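You operate a simulated robot arm through the tools that you are given. There is no shell and no other tool.

You run a simulated robot arm. Do the job below in one go: nothing can be reset, and whatever is moved stays where it is left.

JOB
Put things in order on the top of the parts bench. At the end: the black spare cap from the top of the parts bench stands where the silver tee bracket stood; the black hinge pin is on the brown link carton (marked "LINKS"); the silver tee bracket stands where the orange dust brush stood; the green sleeve stands where the black spare cap stood; the orange dust brush stands on top of the black foot pad; whatever was shut is shut again. Leave all else as you found it, and nothing knocked over.

The check looks at the end state, three seconds after you hand in, the way a careful person would. Anything else that was tipped, shoved, dropped, spilled or broken makes it a failure. A push-on lid holds only when it is set on centred and level and pressed home; a screw cap is set on level and turned clockwise until tight.

ROBOT AND FRAMES
A 6-joint arm with a two-finger parallel gripper, fixed in place. Base frame: the origin is at the foot of the arm, x ahead of it, y to its left, z up; the work surface is at about z = 900. Readings come in mm, degrees, newtons and seconds.
With the tool pointing down near the work surface it reaches from about 240 to 640 mm from the base axis. Its first joint turns from -66.0 to 66.0 degrees. Payload 2.7 kg.
The tool frame sits at the grasp point between the pads (the TCP): z along the fingers, y along the line on which they close. The tips reach 23 mm beyond it. Largest opening 94 mm; finger width 38, thickness 10; the body of the gripper, 54 by 96 mm, starts 39 mm behind the TCP.
Orientation is told as [roll, pitch, yaw] about the base's x, y, z axes, in that order, counted from this pose: with the fingers straight down and closing along the base's y, the tool's x points along the base's -x, its y along +y and its z along -z.

CONTROLS
- The arm moves only by the tool servo_tool. Its argument "deltas" is a list of rows, each a list of 7 numbers: the turn, a rotation vector about the base's x, y, z in degrees, then the shift along the base's x, y, z in m, then the closure, from 0 (fully open) to 1 (shut). In form: [[wx, wy, wz, dx, dy, dz, hand], ...]. A call has 1 to 20 rows; each row shifts and turns the commanded pose from where the row before left it. Each row takes 0.2 s and may step no farther than 50 mm and 8.6 degrees from the row before; otherwise, or with a gripper value out of range, the whole call is refused. A pose out of reach is approached as far as the arm can. The call stops where the force on the tool passes 40 N (or 10 N more than at its start, if that is more) or the arm is blocked; 0.2 s more then pass. The fingers move at their own pace (about 45 mm/s each) and stop on an object; they squeeze with about 24 N. The grip force told is the motor's: it shows also when the fingers shut on nothing. Time passes only in rows, and 0.2 s behind the last, so rows that do not move let the fingers close. The reply holds the time, the measured pose of the TCP, the force on the tool along the base axes, the opening and the grip force, in the units named above and with some noise, with the torque about the TCP (base axes, N m) and any sound that the robot's microphone picked up.
- Cameras (640 x 400 px; columns grow to the right, rows downward): "scene" is fixed at [89.4, -465.8, 1368.2]; the picture's right is [0.43, -0.90, 0.00], its down [-0.63, -0.30, -0.72] and it looks along [0.65, 0.31, -0.70] (base axes); focal length 215 px, centre (320, 200). "wrist" rides on the gripper at [86, 16, -75] in the tool frame; the picture's right is [-0.18, 0.98, 0.00], its down [-0.58, -0.11, -0.81] and it looks along [-0.79, -0.15, 0.59] (tool axes); focal length 243 px, centre (320, 200). There is no depth. A picture from a camera that has moved, and an enlarged one, comes with that camera's place and axes in the base frame and with its lens. The place of the scene camera against the robot may be out by one fixed shift of up to 25 mm in any direction.
- camera(camera): a new picture of that camera. It takes no simulated time.
- zoom(camera, box): a new picture of the part [left, top, right, bottom] of that camera's present view, enlarged. It takes no simulated time.
- job_done(): hands the job in; it is judged then, once.

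Places have to be worked out from the pictures, the camera data and where the tool is seen. Open the gripper and draw the arm clear of the work before you hand the job in, unless the task says otherwise.

The tools are called after "Emit:" as a command line: name --pt "numbers of a row" for each row, then --argument value for the rest, lists and objects as JSON in quotes. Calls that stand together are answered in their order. servo_tool: Moves the arm, as the interface text tells. Its arguments: {"type":"object","properties":{"deltas":{"type":"array","items":{"type":"array","items":{"type":"number"}}}},"required":["deltas"]} The other tools are called the same way: camera (camera) takes a picture; zoom (camera, box) takes an enlarged picture of a part of a camera's view; job_done () hands the job in.

At the start:

```text
t: 0.0
ee_pos: [321.3, -210.1, 1227.7]
ee_rot: [0.1, 0.0, 0.0]
contact_force: [-0.9, 0.0, 0.5]
ft_torque: [0.0, -0.03, -0.03]
finger_gap: 93.9
gripper_force: 0.0
```

scene: 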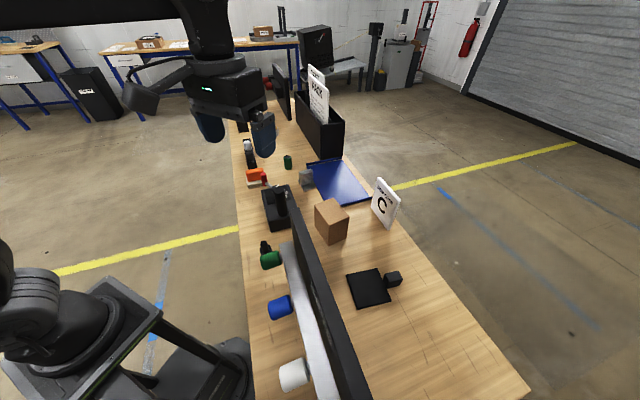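
wrist: 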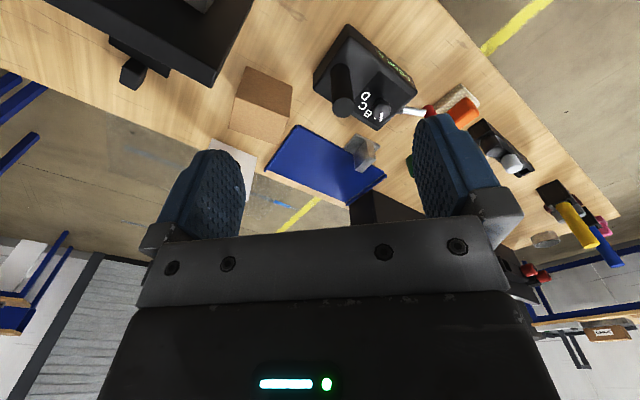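

The scene shows a long bench with many items; I'll enlarge parts of the scene view and the wrist view to identify each thing.

Emit:
zoom --camera "scene" --box '[220, 110, 380, 210]'

Emit:
zoom --camera "scene" --box '[230, 180, 420, 300]'

Emit:
zoom --camera "scene" --box '[220, 220, 440, 400]'

Emit:
zoom --camera "wrist" --box '[180, 0, 640, 280]'

```text
4.00 times, centred on (300, 160) of scene
camera zoom: at [89.4, -465.8, 1368.2], right [0.43, -0.9, 0.0], down [-0.63, -0.3, -0.72], along [0.65, 0.31, -0.7], focal length 859 px, centre (400, 360)
```

zoom: 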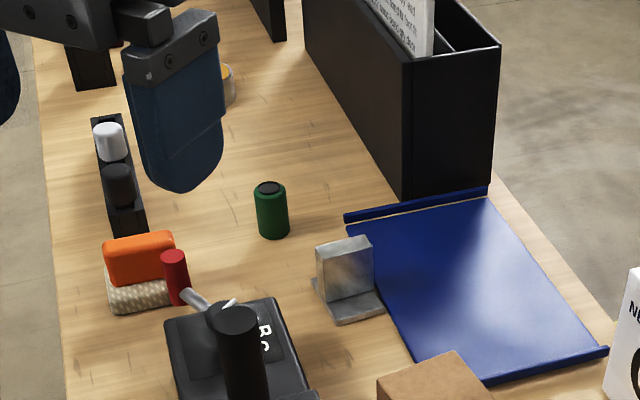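

```text
3.33 times, centred on (325, 240) of scene
camera zoom: at [89.4, -465.8, 1368.2], right [0.43, -0.9, 0.0], down [-0.63, -0.3, -0.72], along [0.65, 0.31, -0.7], focal length 716 px, centre (303, 67)
```

zoom: 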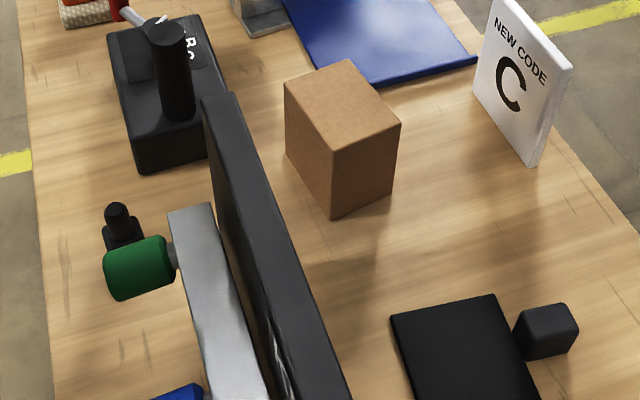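

```text
2.22 times, centred on (330, 310) of scene
camera zoom: at [89.4, -465.8, 1368.2], right [0.43, -0.9, 0.0], down [-0.63, -0.3, -0.72], along [0.65, 0.31, -0.7], focal length 477 px, centre (298, -44)
```

zoom: 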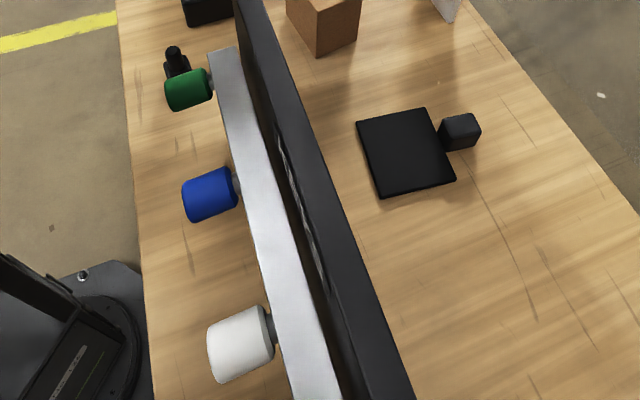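

```text
1.39 times, centred on (410, 140) of wrist
camera zoom: at [234.4, -193.6, 1299.8], right [0.18, 0.98, 0.0], down [0.58, -0.11, 0.81], along [0.79, -0.15, -0.59], focal length 338 px, centre (195, 284)
```

zoom: 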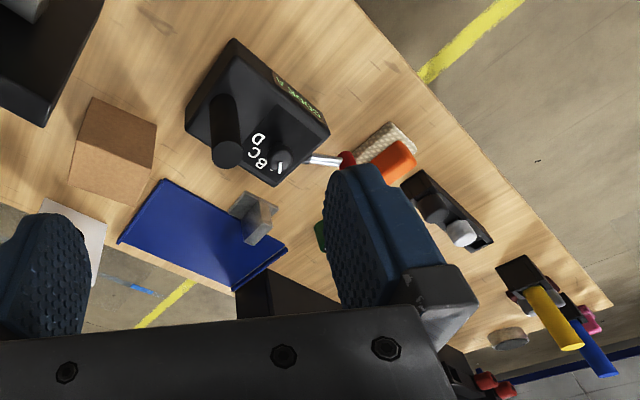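

I can make out the brush, bracket, green sleeve, carton and a device with a dial. I'll enlarge the far parts and the notes more strongly.

Emit:
zoom --camera "scene" --box '[290, 55, 354, 95]'

Emit:
zoom --camera "scene" --box '[235, 155, 299, 195]'

Emit:
zoom --camera "scene" --box '[225, 100, 305, 150]'

Emit:
zoom --camera "scene" --box '[245, 180, 325, 230]'

Emit:
zoom --camera "scene" --box '[240, 230, 304, 270]'

Emit:
zoom --camera "scene" --box '[340, 255, 420, 315]'

Emit:
zoom --camera "wrist" --box '[480, 160, 640, 260]'

Emit:
zoom --camera "wrist" --box '[300, 20, 430, 140]'

```text
10.00 times, centred on (322, 75) of scene
camera zoom: at [89.4, -465.8, 1368.2], right [0.43, -0.9, 0.0], down [-0.63, -0.3, -0.72], along [0.65, 0.31, -0.7], focal length 2148 px, centre (300, 1450)
```

zoom: 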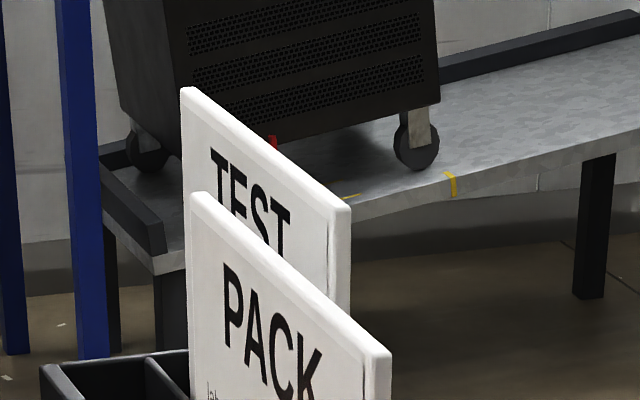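

```text
10.00 times, centred on (267, 175) of scene
camera zoom: at [89.4, -465.8, 1368.2], right [0.43, -0.9, 0.0], down [-0.63, -0.3, -0.72], along [0.65, 0.31, -0.7], focal length 2148 px, centre (850, 450)
```

zoom: 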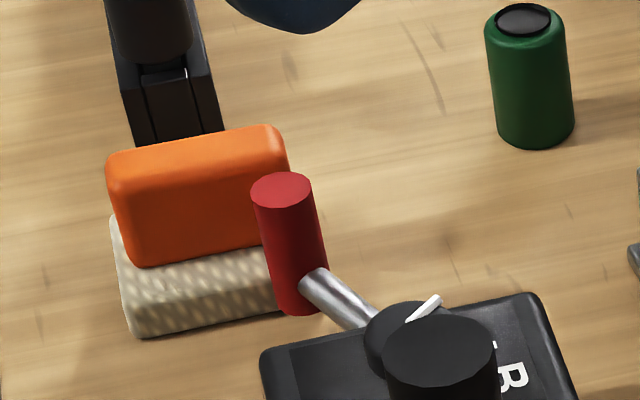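

```text
8.00 times, centred on (265, 125) of scene
camera zoom: at [89.4, -465.8, 1368.2], right [0.43, -0.9, 0.0], down [-0.63, -0.3, -0.72], along [0.65, 0.31, -0.7], focal length 1718 px, centre (760, 800)
```

zoom: 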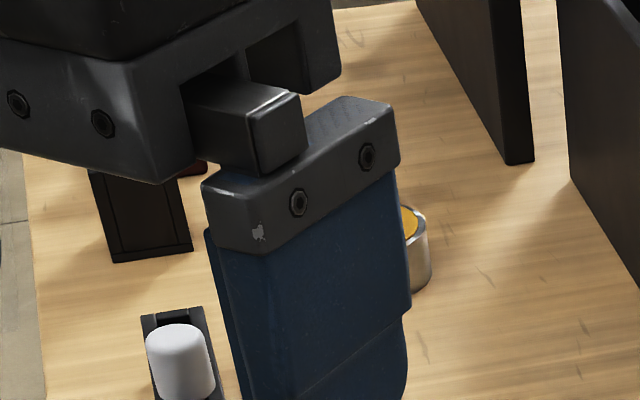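

```text
8.00 times, centred on (285, 205) of scene
camera zoom: at [89.4, -465.8, 1368.2], right [0.43, -0.9, 0.0], down [-0.63, -0.3, -0.72], along [0.65, 0.31, -0.7], focal length 1718 px, centre (600, 160)
```

zoom: 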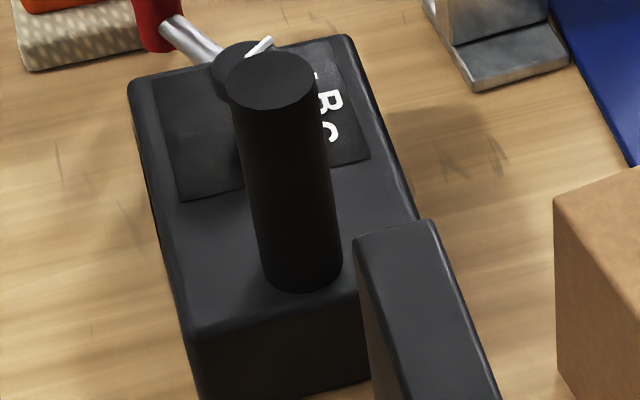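

```text
10.00 times, centred on (272, 250) of scene
camera zoom: at [89.4, -465.8, 1368.2], right [0.43, -0.9, 0.0], down [-0.63, -0.3, -0.72], along [0.65, 0.31, -0.7], focal length 2148 px, centre (800, -300)
```

zoom: 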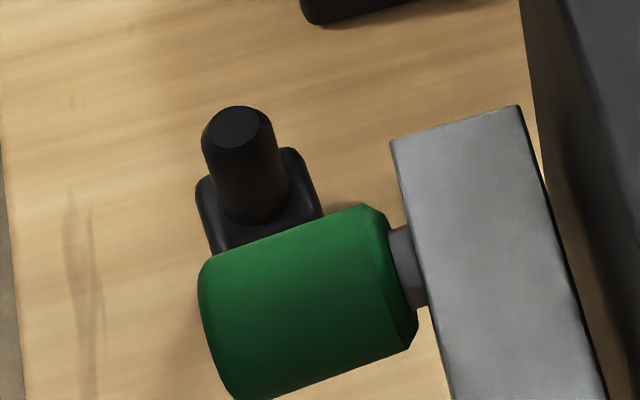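

```text
6.67 times, centred on (380, 285) of scene
camera zoom: at [89.4, -465.8, 1368.2], right [0.43, -0.9, 0.0], down [-0.63, -0.3, -0.72], along [0.65, 0.31, -0.7], focal length 1432 px, centre (-80, -367)
```

zoom: 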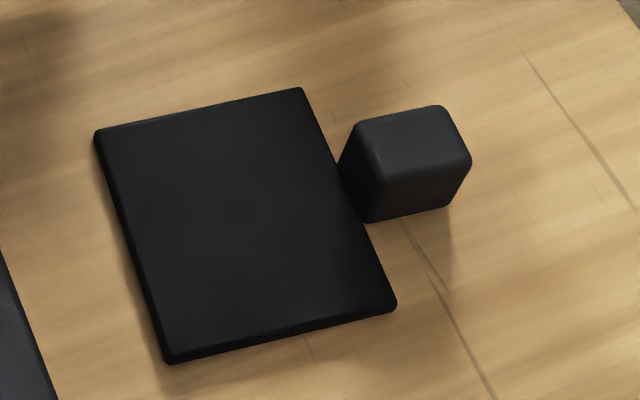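

```text
4.00 times, centred on (560, 210) of wrist
camera zoom: at [234.4, -193.6, 1299.8], right [0.18, 0.98, 0.0], down [0.58, -0.11, 0.81], along [0.79, -0.15, -0.59], focal length 970 px, centre (-640, 160)
```

zoom: 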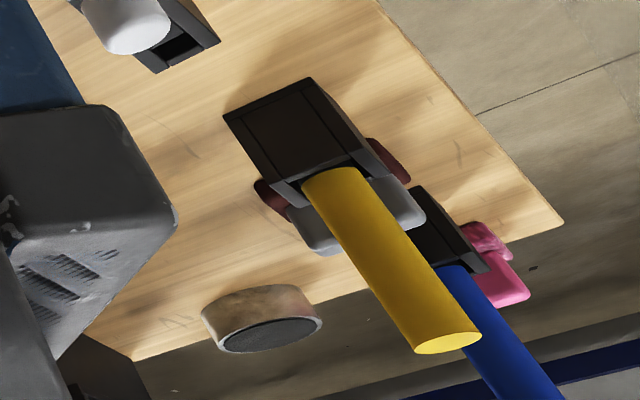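

```text
3.33 times, centred on (365, 80) of wrist
camera zoom: at [234.4, -193.6, 1299.8], right [0.18, 0.98, 0.0], down [0.58, -0.11, 0.81], along [0.79, -0.15, -0.59], focal length 809 px, centre (170, 600)
```

zoom: 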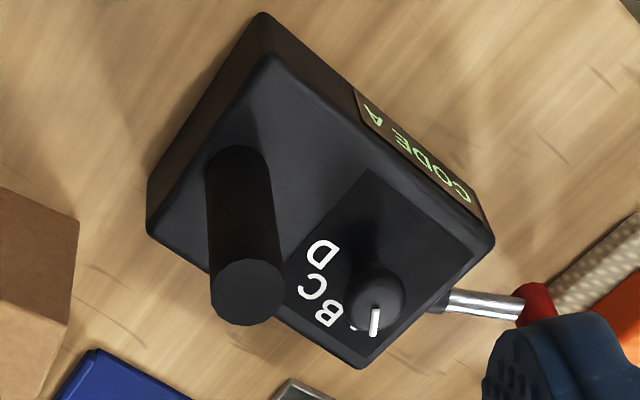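

The device shows "CODE A" and there is an unclear black base-with-post near the green knob plus a tall panel. I'll move the arm back over the near end of the bench, tilting the wrist camera down to look at the panel, carton and black pad.

Emit:
servo_tool --pt "0 8 0 -0.03 -0.03 0.03 0" --pt "0 8 0 -0.03 -0.03 0.03 0" --pt "0 8 0 -0.02 -0.03 0.02 0" --pt "0 6 0 -0.02 -0.02 0.02 0" --pt "0 0 0 0 0 0 0"

Emit:
camera --camera "wrist"

```text
refused: row 1 steps farther than a row can; nothing moved
```

```text
taken
camera wrist: at [234.4, -193.6, 1299.8], right [0.18, 0.98, 0.0], down [0.58, -0.11, 0.81], along [0.79, -0.15, -0.59], focal length 243 px, centre (320, 200)
```

wrist: 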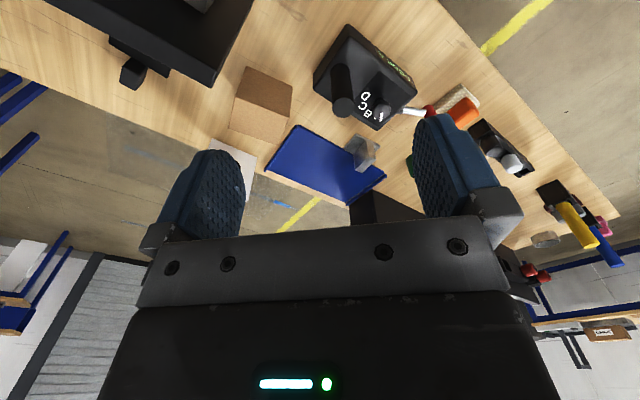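

The step was just over 50 mm; I'll resend it with smaller steps.

Emit:
servo_tool --pt "0 8 0 -0.02 -0.03 0.02 0" --pt "0 8 0 -0.02 -0.03 0.02 0" --pt "0 8 0 -0.02 -0.03 0.02 0" --pt "0 6 0 -0.02 -0.02 0.02 0" --pt "0 0 0 0 0 0 0"

Emit:
camera --camera "wrist"

```text
t: 1.2
ee_pos: [220.6, -317.9, 1260.9]
ee_rot: [-0.1, 29.9, 0.0]
contact_force: [-0.4, -0.4, 0.4]
ft_torque: [0.01, -0.03, 0.01]
finger_gap: 94.0
gripper_force: 0.0
out of reach, approached as far as the arm can: row 3, 4
```

```text
taken
camera wrist: at [181.9, -300.5, 1367.7], right [0.16, 0.98, -0.09], down [0.91, -0.11, 0.41], along [0.39, -0.15, -0.91], focal length 243 px, centre (320, 200)
```

wrist: 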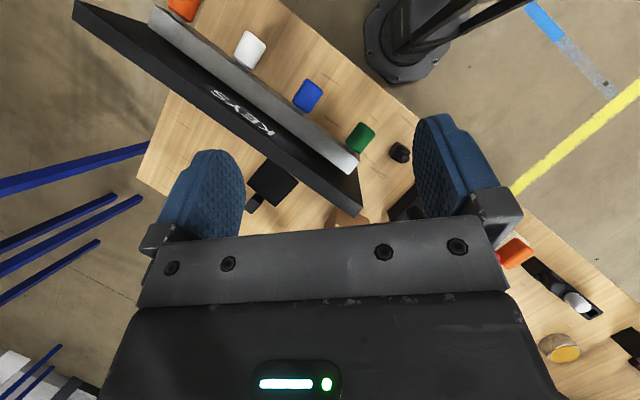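

The panel is a "KEYS" rack with coloured fobs on hooks. I'll enlarge around the black pad and block, and the small black item by the green fob.

Emit:
zoom --camera "wrist" --box '[220, 140, 320, 220]'

Emit:
zoom --camera "wrist" --box '[330, 110, 430, 190]'

Emit:
zoom --camera "wrist" --box '[480, 220, 640, 400]'

Emit:
zoom --camera "wrist" --box '[70, 0, 370, 200]'

Emit:
camera --camera "scene"

```text
5.00 times, centred on (270, 180) of wrist
camera zoom: at [181.9, -300.5, 1367.7], right [0.16, 0.98, -0.09], down [0.91, -0.11, 0.41], along [0.39, -0.15, -0.91], focal length 1213 px, centre (570, 300)
```

zoom: 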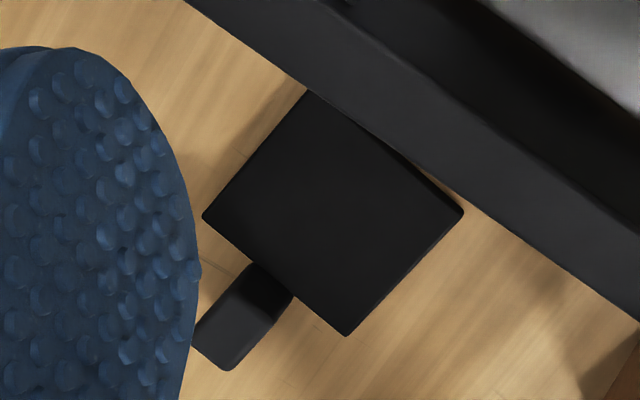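

```text
5.00 times, centred on (380, 150) of wrist
camera zoom: at [181.9, -300.5, 1367.7], right [0.16, 0.98, -0.09], down [0.91, -0.11, 0.41], along [0.39, -0.15, -0.91], focal length 1213 px, centre (20, 450)
```

zoom: 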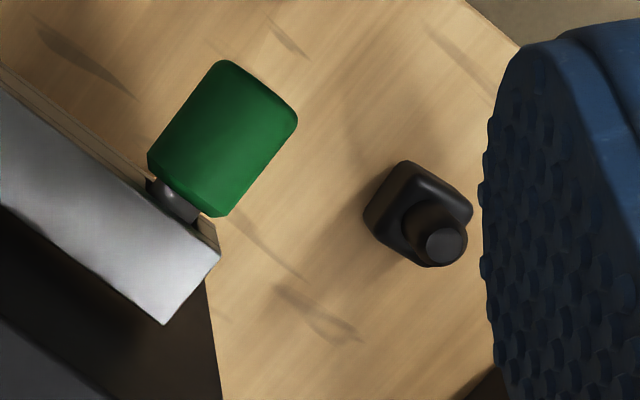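

```text
2.22 times, centred on (560, 310) of wrist
camera zoom: at [181.9, -300.5, 1367.7], right [0.16, 0.98, -0.09], down [0.91, -0.11, 0.41], along [0.39, -0.15, -0.91], focal length 539 px, centre (-213, -44)
```

zoom: 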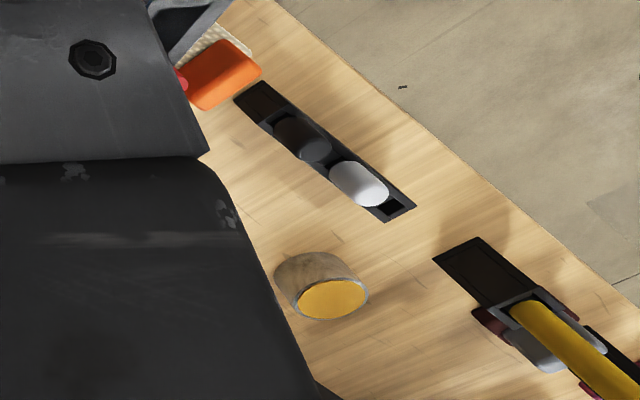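

```text
2.00 times, centred on (220, 100) of wrist
camera zoom: at [181.9, -300.5, 1367.7], right [0.16, 0.98, -0.09], down [0.91, -0.11, 0.41], along [0.39, -0.15, -0.91], focal length 485 px, centre (520, 400)
```

zoom: 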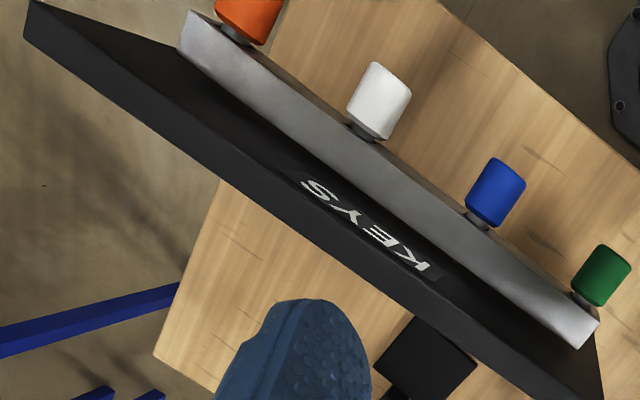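

```text
taken
```

scene: 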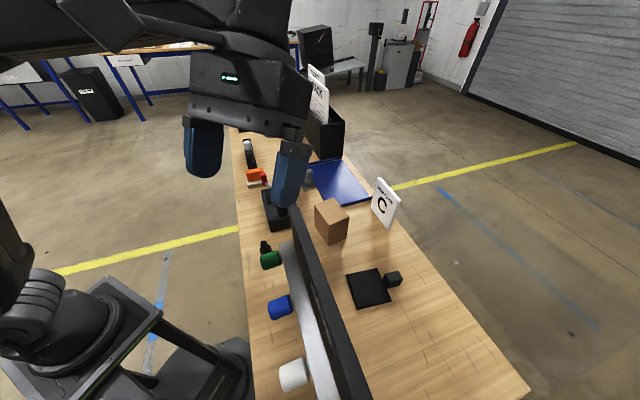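

Zoom renders sharply, so I'll zoom hard on the ambiguous items: block by the plate, black post item, the rack, and the carton.

Emit:
zoom --camera "scene" --box '[376, 265, 412, 295]'

Emit:
zoom --camera "scene" --box '[232, 130, 272, 165]'

Emit:
zoom --camera "scene" --box '[305, 190, 360, 250]'

Emit:
zoom --camera "scene" --box '[255, 235, 285, 260]'

Emit:
zoom --camera "wrist" --box '[600, 300, 640, 360]'

Emit:
zoom --camera "wrist" --box '[540, 250, 620, 370]'

```text
13.33 times, centred on (394, 280) of scene
camera zoom: at [89.4, -465.8, 1368.2], right [0.43, -0.9, 0.0], down [-0.63, -0.3, -0.72], along [0.65, 0.31, -0.7], focal length 2864 px, centre (-667, -867)
```

zoom: 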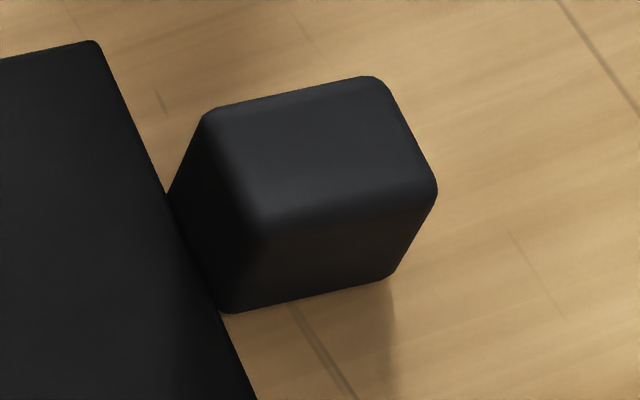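

```text
11.43 times, centred on (252, 148) of scene
camera zoom: at [89.4, -465.8, 1368.2], right [0.43, -0.9, 0.0], down [-0.63, -0.3, -0.72], along [0.65, 0.31, -0.7], focal length 2454 px, centre (1097, 800)
```

zoom: 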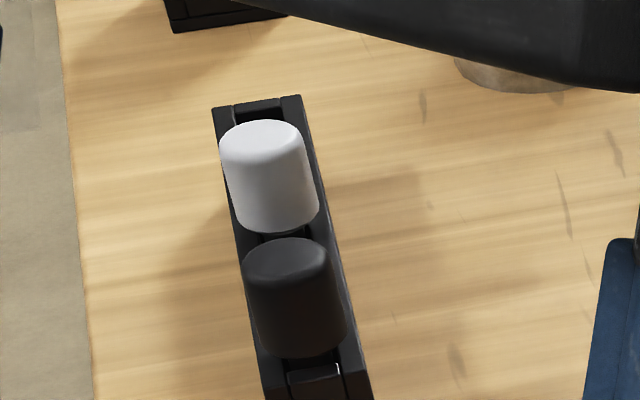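

```text
6.67 times, centred on (332, 220) of scene
camera zoom: at [89.4, -465.8, 1368.2], right [0.43, -0.9, 0.0], down [-0.63, -0.3, -0.72], along [0.65, 0.31, -0.7], focal length 1432 px, centre (237, 67)
```

zoom: 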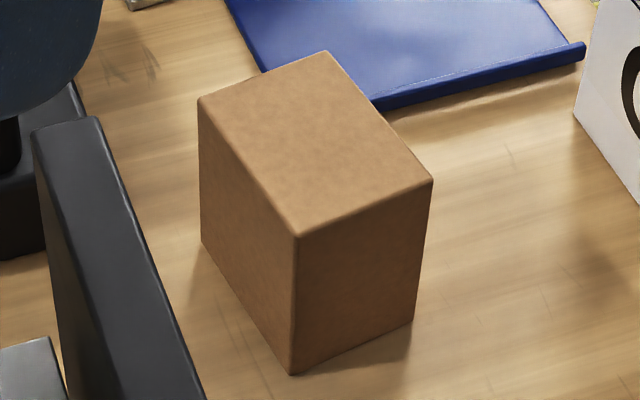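

```text
16.00 times, centred on (270, 248) of scene
camera zoom: at [89.4, -465.8, 1368.2], right [0.43, -0.9, 0.0], down [-0.63, -0.3, -0.72], along [0.65, 0.31, -0.7], focal length 3436 px, centre (1120, -560)
```

zoom: 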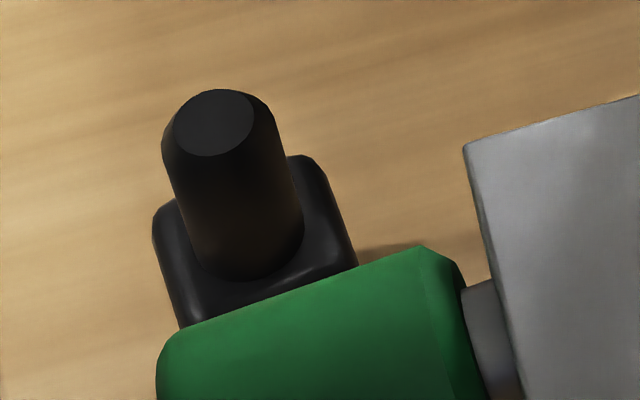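

```text
6.67 times, centred on (620, 330) of wrist
camera zoom: at [181.9, -300.5, 1367.7], right [0.16, 0.98, -0.09], down [0.91, -0.11, 0.41], along [0.39, -0.15, -0.91], focal length 1618 px, centre (-1680, -667)
```

zoom: 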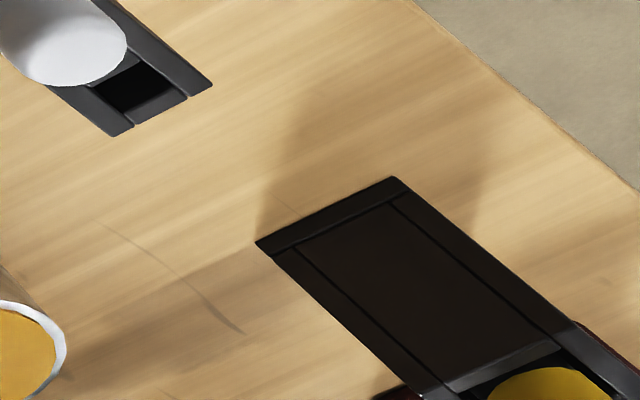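

```text
3.33 times, centred on (580, 310) of wrist
camera zoom: at [181.9, -300.5, 1367.7], right [0.16, 0.98, -0.09], down [0.91, -0.11, 0.41], along [0.39, -0.15, -0.91], focal length 809 px, centre (-547, -167)
```

zoom: 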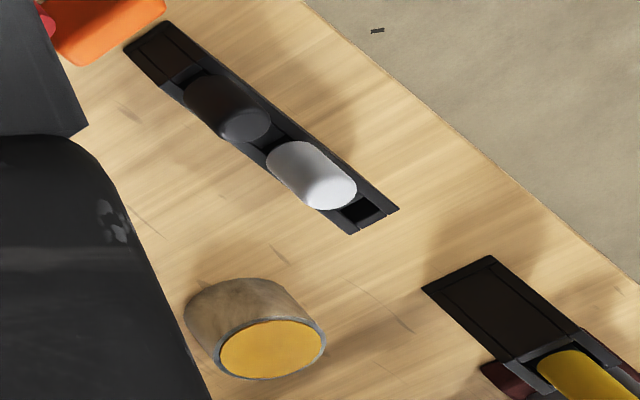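

Three black bench-top candidates (plate, rounded block, base-with-post) plus a rack with capped cylinders. I'll swing to the left and look at the far half of the bench and into the organizer before deciding.

Emit:
servo_tool --pt "0 -5 0 0.01 0.045 0.0 0" --pt "0 -5 0 0.01 0.045 0.0 0" --pt "0 -5 0 0.01 0.045 0.0 0" --pt "0 -5 0 0.01 0.045 0.0 0" --pt "0 0 0 0.01 0.045 0.0 0" --pt "0 0 0 0.01 0.045 0.0 0" --pt "0 0 0 0.01 0.045 0.0 0" --pt "0 0 0 0.0 0.0 0.0 0"

Emit:
camera --camera "wrist"

Emit:
camera --camera "scene"

```text
t: 3.0
ee_pos: [289.4, -0.3, 1260.2]
ee_rot: [-0.1, 10.0, 0.0]
contact_force: [-0.4, -0.4, -0.1]
ft_torque: [0.04, 0.04, 0.01]
finger_gap: 94.0
gripper_force: 0.0
```

```text
taken
camera wrist: at [216.7, 17.4, 1347.7], right [0.18, 0.98, -0.03], down [0.71, -0.11, 0.69], along [0.68, -0.15, -0.72], focal length 243 px, centre (320, 200)
```

wrist: 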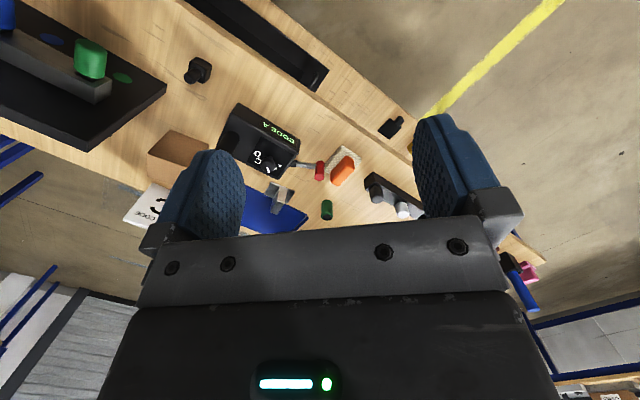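

```text
taken
```

scene: 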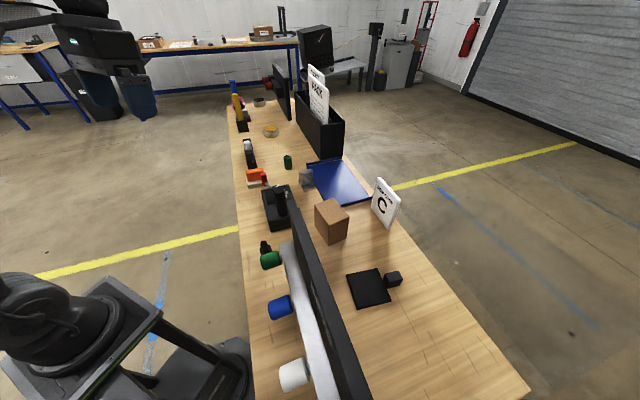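

There is a lower shelf/ledge on the near side with a black tray and another black base-with-post item. Zooming in on those.

Emit:
zoom --camera "wrist" --box '[170, 0, 440, 150]'

Emit:
zoom --camera "wrist" --box '[370, 100, 420, 150]'

Emit:
zoom --camera "wrist" --box '[170, 40, 230, 100]'

Emit:
zoom --camera "wrist" --box '[220, 90, 430, 230]'

Emit:
zoom --camera "scene" --box '[225, 60, 355, 150]'

Emit:
zoom --camera "wrist" --box '[480, 230, 560, 320]'

Emit:
zoom --camera "wrist" --box '[0, 0, 240, 230]'

```text
2.37 times, centred on (305, 75) of wrist
camera zoom: at [216.7, 17.4, 1347.7], right [0.18, 0.98, -0.03], down [0.71, -0.11, 0.69], along [0.68, -0.15, -0.72], focal length 575 px, centre (356, 496)
```

zoom: 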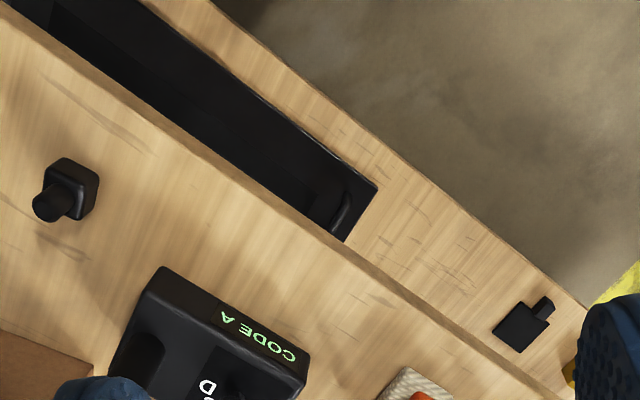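

```text
8.00 times, centred on (395, 125) of wrist
camera zoom: at [216.7, 17.4, 1347.7], right [0.18, 0.98, -0.03], down [0.71, -0.11, 0.69], along [0.68, -0.15, -0.72], focal length 1941 px, centre (-280, 800)
```

zoom: 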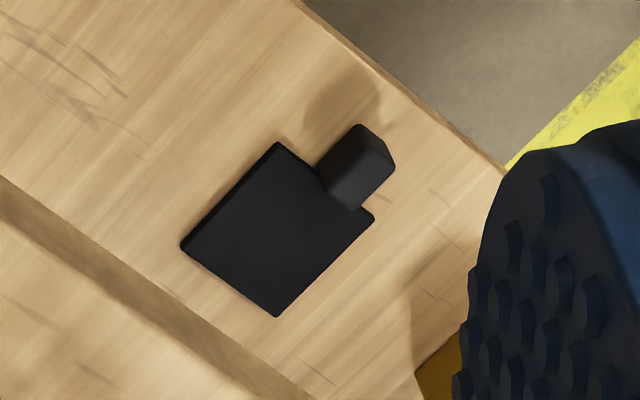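

```text
6.67 times, centred on (200, 70) of wrist
camera zoom: at [216.7, 17.4, 1347.7], right [0.18, 0.98, -0.03], down [0.71, -0.11, 0.69], along [0.68, -0.15, -0.72], focal length 1618 px, centre (1120, 1067)
```

zoom: 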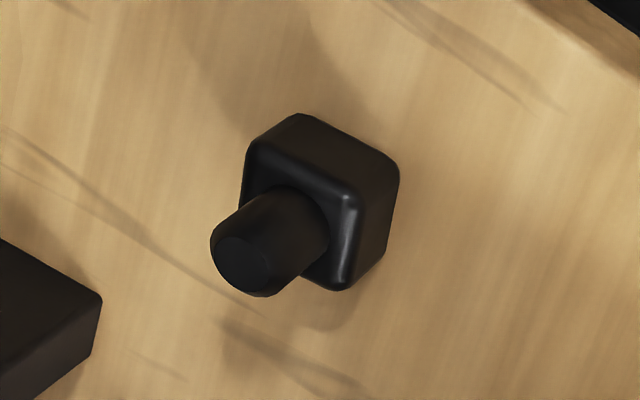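

```text
2.86 times, centred on (325, 160) of wrist
camera zoom: at [216.7, 17.4, 1347.7], right [0.18, 0.98, -0.03], down [0.71, -0.11, 0.69], along [0.68, -0.15, -0.72], focal length 693 px, centre (306, 314)
```

zoom: 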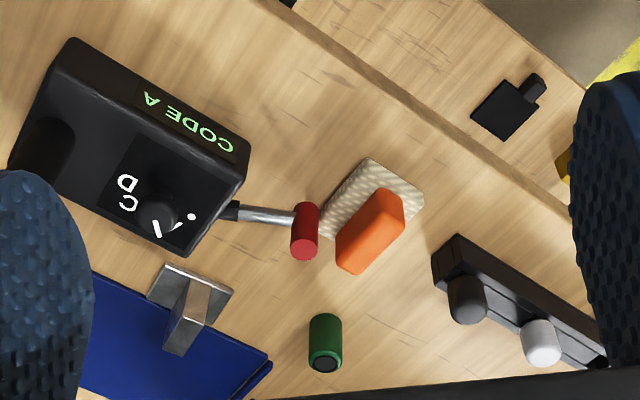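

```text
4.44 times, centred on (290, 105) of scene
camera zoom: at [89.4, -465.7, 1368.2], right [0.43, -0.9, 0.0], down [-0.63, -0.3, -0.72], along [0.65, 0.31, -0.7], focal length 954 px, centre (453, 622)
```

zoom: 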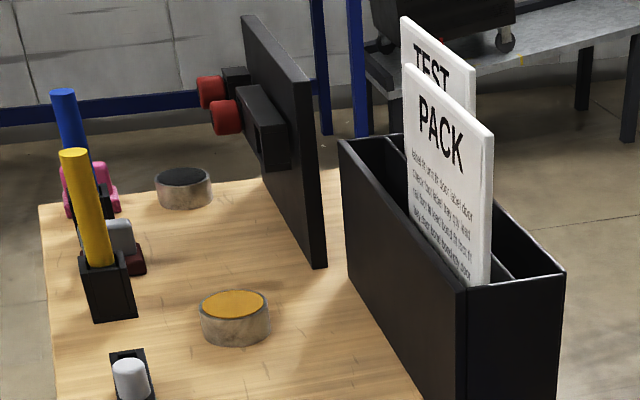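

```text
4.44 times, centred on (520, 275) of wrist
camera zoom: at [216.7, 17.4, 1347.7], right [0.18, 0.98, -0.03], down [0.71, -0.11, 0.69], along [0.68, -0.15, -0.72], focal length 1078 px, centre (-569, -133)
```

zoom: 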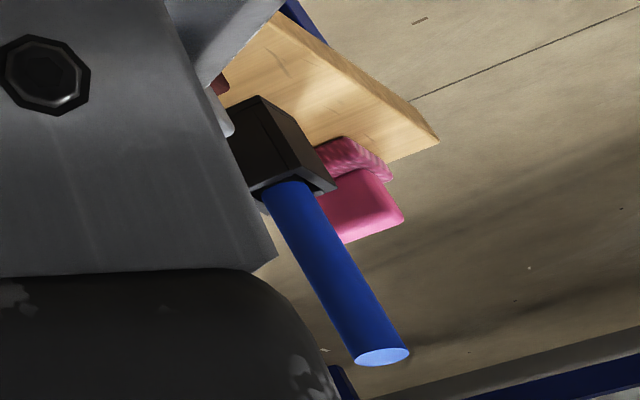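

```text
1.74 times, centred on (120, 115) of wrist
camera zoom: at [216.7, 17.4, 1347.7], right [0.18, 0.98, -0.03], down [0.71, -0.11, 0.69], along [0.68, -0.15, -0.72], focal length 422 px, centre (668, 348)
```

zoom: 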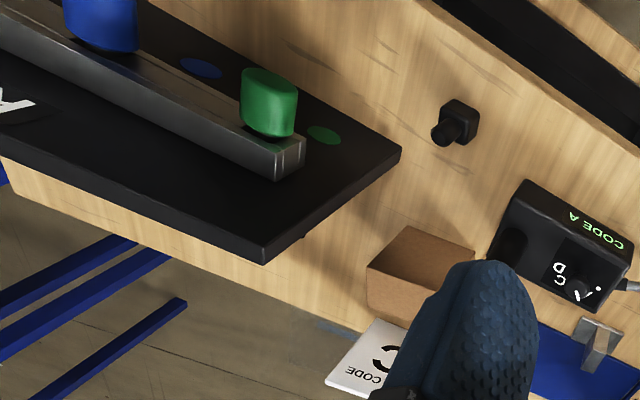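

A lower shelf holds another plate-with-block pair and a long black box. I'll go lower and further left to inspect the shelf from the near side.

Emit:
servo_tool --pt "0 0 0 0 0.04 -0.02 0" --pt "0 0 0 0 0.04 -0.02 0" --pt "0 0 0 0 0.04 -0.02 0" --pt "0 0 0 0 0.04 -0.02 0" --pt "0 0 0 0 0.04 -0.02 0" --pt "0 0 0 0 0.03 -0.02 0" --pt "0 0 0 0.0 0.0 0.0 0"

Emit:
camera --camera "wrist"

Emit:
zoom --camera "wrist" --box '[100, 0, 420, 200]'

```text
t: 4.6
ee_pos: [290.8, 228.8, 1142.1]
ee_rot: [0.0, 10.0, -0.1]
contact_force: [0.3, -0.1, -0.6]
ft_torque: [0.0, 0.03, 0.0]
finger_gap: 94.0
gripper_force: 0.1
```

```text
taken
camera wrist: at [217.8, 244.4, 1229.2], right [0.18, 0.98, -0.03], down [0.71, -0.11, 0.69], along [0.68, -0.15, -0.72], focal length 243 px, centre (320, 200)
```

wrist: 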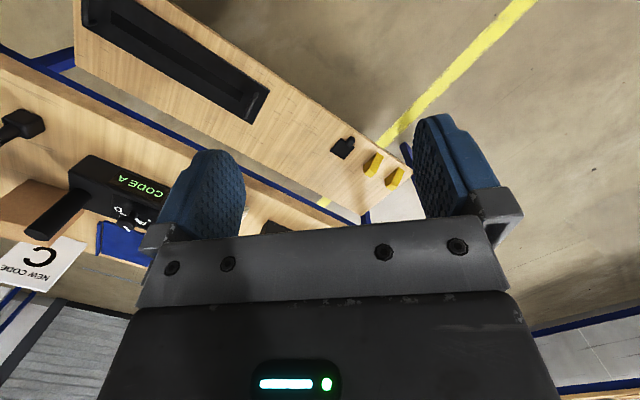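

```text
2.00 times, centred on (260, 100) of wrist
camera zoom: at [217.8, 244.4, 1229.2], right [0.18, 0.98, -0.03], down [0.71, -0.11, 0.69], along [0.68, -0.15, -0.72], focal length 485 px, centre (440, 400)
```

zoom: 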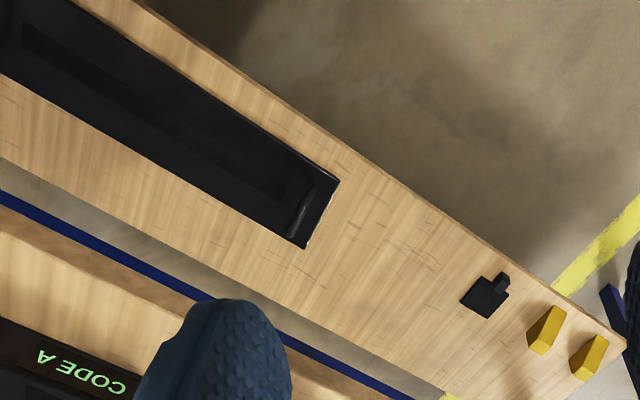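

The shelf is much lower (around z≈300) and out of reach, so its contents are look-alikes. I'll zoom on the shelf items and the tray to compare them with the bench-top ones.

Emit:
zoom --camera "wrist" --box '[320, 125, 420, 200]'

Emit:
zoom --camera "wrist" --box '[225, 75, 285, 130]'

Emit:
zoom --camera "wrist" --box '[70, 0, 230, 100]'

Emit:
zoom --camera "wrist" --box '[0, 90, 190, 280]'

Emit:
zoom --camera "scene" --box '[225, 75, 305, 140]'

Emit:
zoom --camera "scene" --box '[285, 60, 365, 165]'

```text
5.33 times, centred on (370, 162) of wrist
camera zoom: at [217.8, 244.4, 1229.2], right [0.18, 0.98, -0.03], down [0.71, -0.11, 0.69], along [0.68, -0.15, -0.72], focal length 1294 px, centre (53, 400)
```

zoom: 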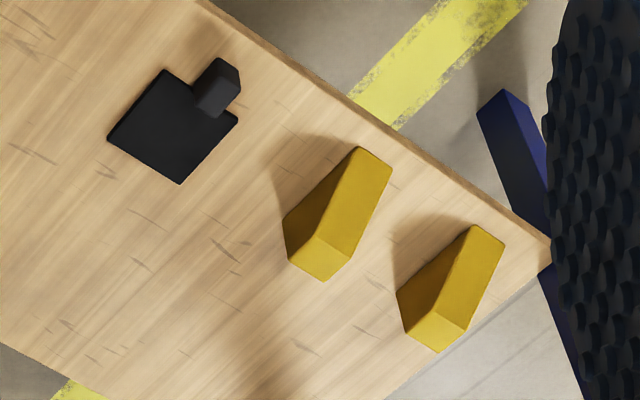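

```text
7.27 times, centred on (255, 102) of wrist
camera zoom: at [217.8, 244.4, 1229.2], right [0.18, 0.98, -0.03], down [0.71, -0.11, 0.69], along [0.68, -0.15, -0.72], focal length 1764 px, centre (793, 909)
```

zoom: 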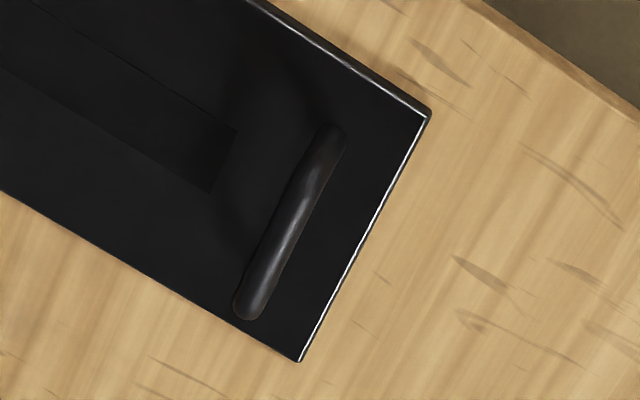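

```text
4.00 times, centred on (150, 50) of wrist
camera zoom: at [217.8, 244.4, 1229.2], right [0.18, 0.98, -0.03], down [0.71, -0.11, 0.69], along [0.68, -0.15, -0.72], focal length 970 px, centre (1000, 800)
```

zoom: 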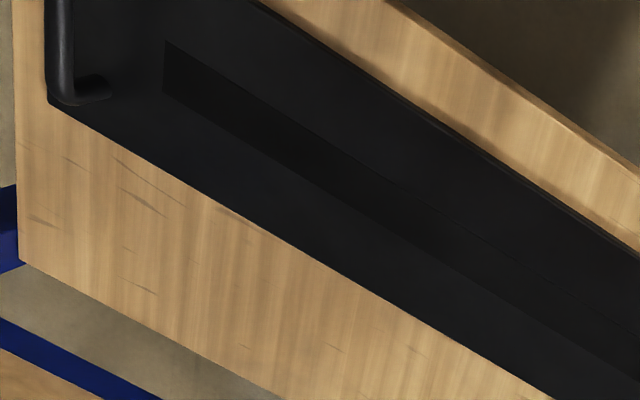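

```text
2.11 times, centred on (95, 185) of wrist
camera zoom: at [217.8, 244.4, 1229.2], right [0.18, 0.98, -0.03], down [0.71, -0.11, 0.69], along [0.68, -0.15, -0.72], focal length 511 px, centre (794, 232)
```

zoom: 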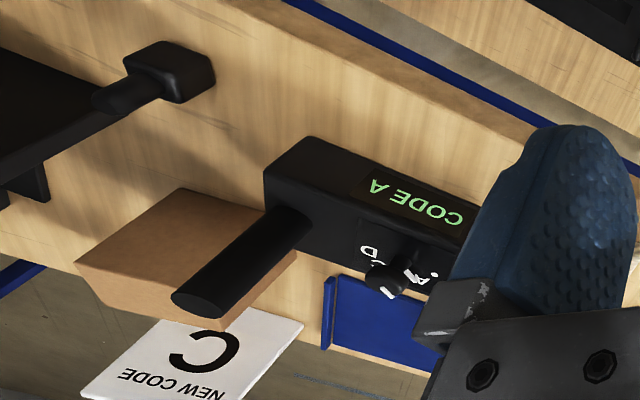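

```text
6.15 times, centred on (265, 108) of scene
camera zoom: at [89.4, -465.7, 1368.2], right [0.43, -0.9, 0.0], down [-0.63, -0.3, -0.72], along [0.65, 0.31, -0.7], focal length 1322 px, centre (658, 769)
```

zoom: 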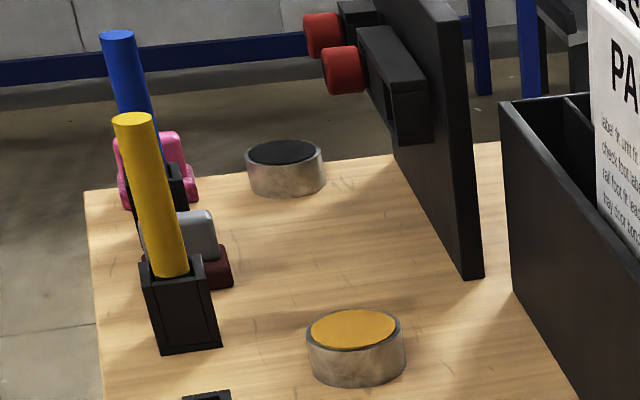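

```text
3.81 times, centred on (325, 112) of scene
camera zoom: at [89.4, -465.7, 1368.2], right [0.43, -0.9, 0.0], down [-0.63, -0.3, -0.72], along [0.65, 0.31, -0.7], focal length 818 px, centre (301, 533)
```

zoom: 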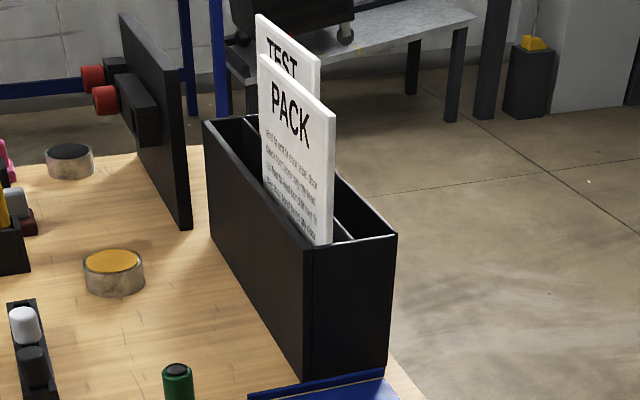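

The shelf pair matches the bench-top plate-with-block, so I need a close look at that one. I'll swing over to the right-hand end with the wrist yawed outward to see it from near.

Emit:
servo_tool --pt "0 -5 0 0.0 -0.02 0.04 0" --pt "0 -5 0 0.0 -0.03 0.03 0" --pt "0 0 0 0.0 -0.049 0.0 0" --pt "0 0 0 0.0 -0.049 0.0 0" --pt "0 0 0 0.0 -0.049 0.0 0" --pt "0 0 -6 0.01 -0.045 0.0 0" --pt "0 0 -6 0.01 -0.045 0.0 0" --pt "0 0 -6 0.01 -0.045 0.0 0" --pt "0 0 -6 0.01 -0.045 0.0 0" --pt "0 0 -6 0.0 -0.045 0.0 0" --pt "0 0 -6 0.0 -0.045 0.0 0" --pt "0 0 -6 0.0 -0.045 0.0 0" --pt "0 0 -6 0.0 -0.045 0.0 0" --pt "0 0 0 0 0 0 0"

Emit:
camera --camera "wrist"

```text
t: 7.6
ee_pos: [330.5, -324.7, 1208.1]
ee_rot: [-0.1, 0.0, -48.1]
contact_force: [0.5, 0.1, -0.1]
ft_torque: [0.01, 0.01, 0.03]
finger_gap: 94.3
gripper_force: 0.0
```

```text
taken
camera wrist: at [284.3, -249.9, 1282.6], right [0.85, 0.52, 0.0], down [0.31, -0.51, 0.81], along [0.42, -0.69, -0.59], focal length 243 px, centre (320, 200)
```

wrist: 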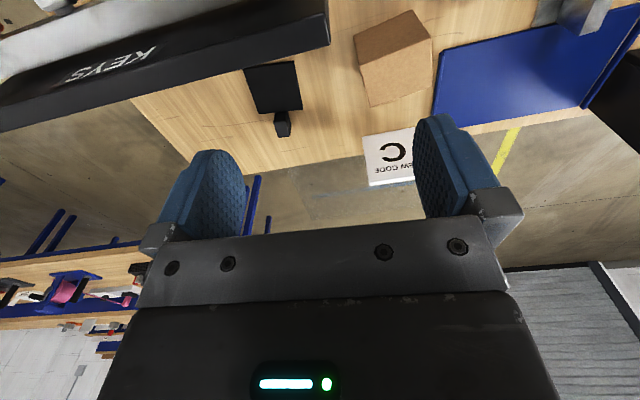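

Now the plate-with-block is in clear view; I'll zoom on it, the carton and the wall.

Emit:
zoom --camera "wrist" --box '[235, 50, 315, 150]'

Emit:
zoom --camera "wrist" --box '[340, 0, 450, 120]'

Emit:
zoom --camera "wrist" --box '[360, 120, 420, 190]'

Emit:
zoom --camera "wrist" --box '[265, 100, 300, 140]'

```text
4.00 times, centred on (275, 100) of wrist
camera zoom: at [284.3, -249.9, 1282.6], right [0.85, 0.52, 0.0], down [0.31, -0.51, 0.81], along [0.42, -0.69, -0.59], focal length 970 px, centre (500, 600)
```

zoom: 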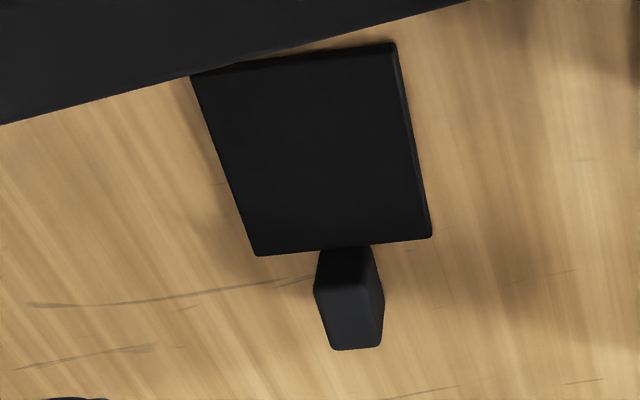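

```text
3.33 times, centred on (395, 60) of wrist
camera zoom: at [284.3, -249.9, 1282.6], right [0.85, 0.52, 0.0], down [0.31, -0.51, 0.81], along [0.42, -0.69, -0.59], focal length 809 px, centre (70, 667)
```

zoom: 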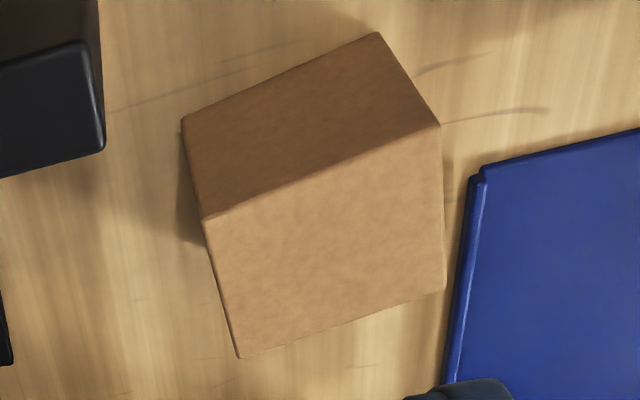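

```text
5.71 times, centred on (390, 155) of wrist
camera zoom: at [284.3, -249.9, 1282.6], right [0.85, 0.52, 0.0], down [0.31, -0.51, 0.81], along [0.42, -0.69, -0.59], focal length 1386 px, centre (-80, 457)
```

zoom: 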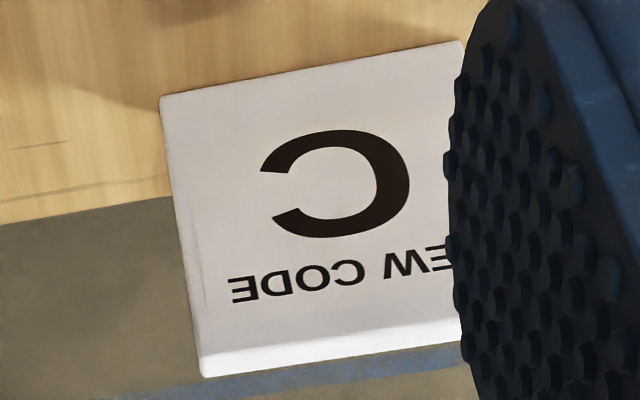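

```text
10.00 times, centred on (282, 120) of wrist
camera zoom: at [284.3, -249.9, 1282.6], right [0.85, 0.52, 0.0], down [0.31, -0.51, 0.81], along [0.42, -0.69, -0.59], focal length 2426 px, centre (695, 1000)
```

zoom: 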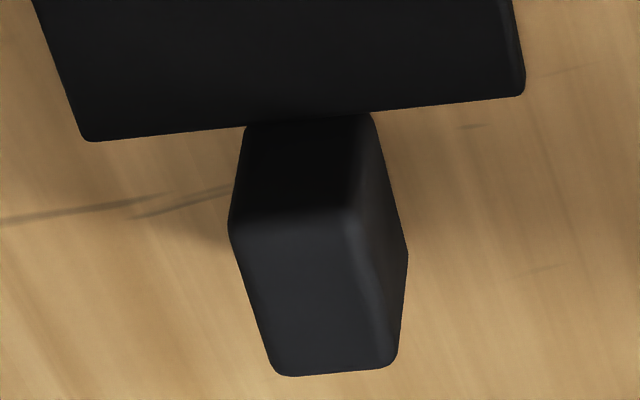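

The plate and post look like one piece (a flat plate with a grip post), and no "LINKS" mark shows on this side of the carton. I'll look closely at the background benches, and find the marked carton.

Emit:
zoom --camera "scene" --box '[0, 20, 160, 130]'

Emit:
zoom --camera "scene" --box '[120, 0, 320, 110]'

Emit:
zoom --camera "wrist" --box '[0, 170, 170, 400]'

Emit:
zoom --camera "scene" --box '[290, 0, 440, 110]'

Emit:
camera --camera "scene"

```text
3.64 times, centred on (80, 75) of scene
camera zoom: at [89.4, -465.8, 1368.2], right [0.43, -0.9, 0.0], down [-0.63, -0.3, -0.72], along [0.65, 0.31, -0.7], focal length 781 px, centre (1193, 654)
```

zoom: 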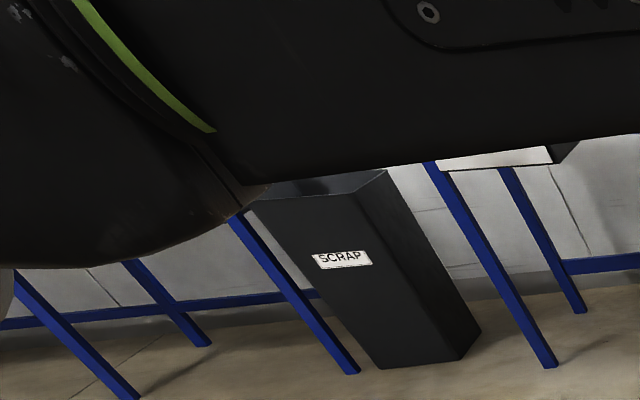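

```text
3.20 times, centred on (220, 55) of scene
camera zoom: at [89.4, -465.8, 1368.2], right [0.43, -0.9, 0.0], down [-0.63, -0.3, -0.72], along [0.65, 0.31, -0.7], focal length 687 px, centre (640, 664)
```

zoom: 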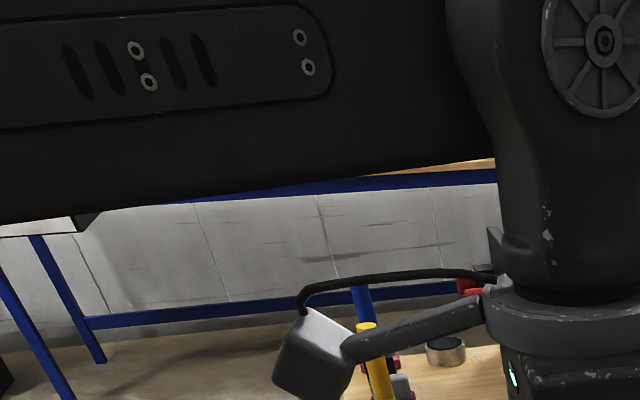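

```text
1.74 times, centred on (85, 285) of wrist
camera zoom: at [284.3, -249.9, 1282.6], right [0.85, 0.52, 0.0], down [0.31, -0.51, 0.81], along [0.42, -0.69, -0.59], focal length 422 px, centre (729, 52)
```

zoom: 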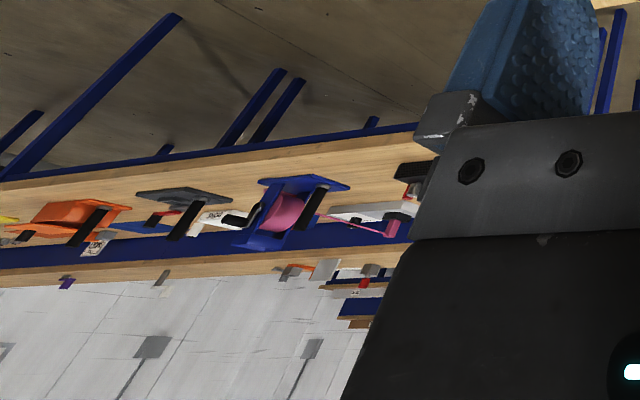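

```text
3.64 times, centred on (365, 55) of scene
camera zoom: at [89.4, -465.8, 1368.2], right [0.43, -0.9, 0.0], down [-0.63, -0.3, -0.72], along [0.65, 0.31, -0.7], focal length 781 px, centre (156, 727)
```

zoom: 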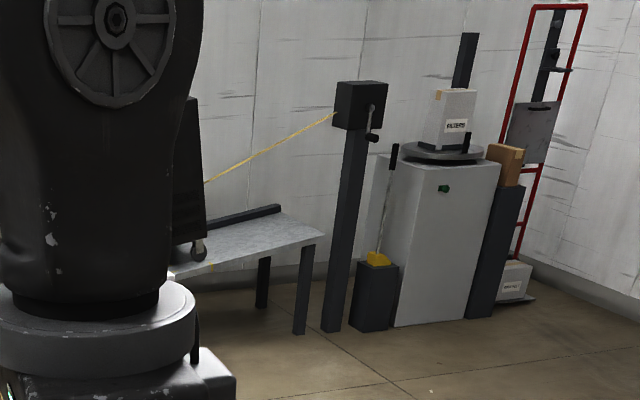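

```text
taken
```

scene: 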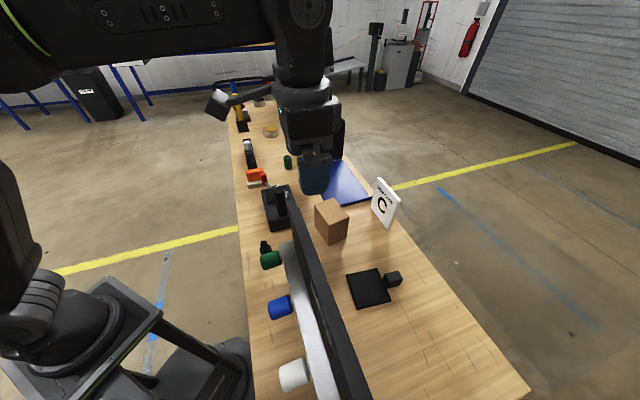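

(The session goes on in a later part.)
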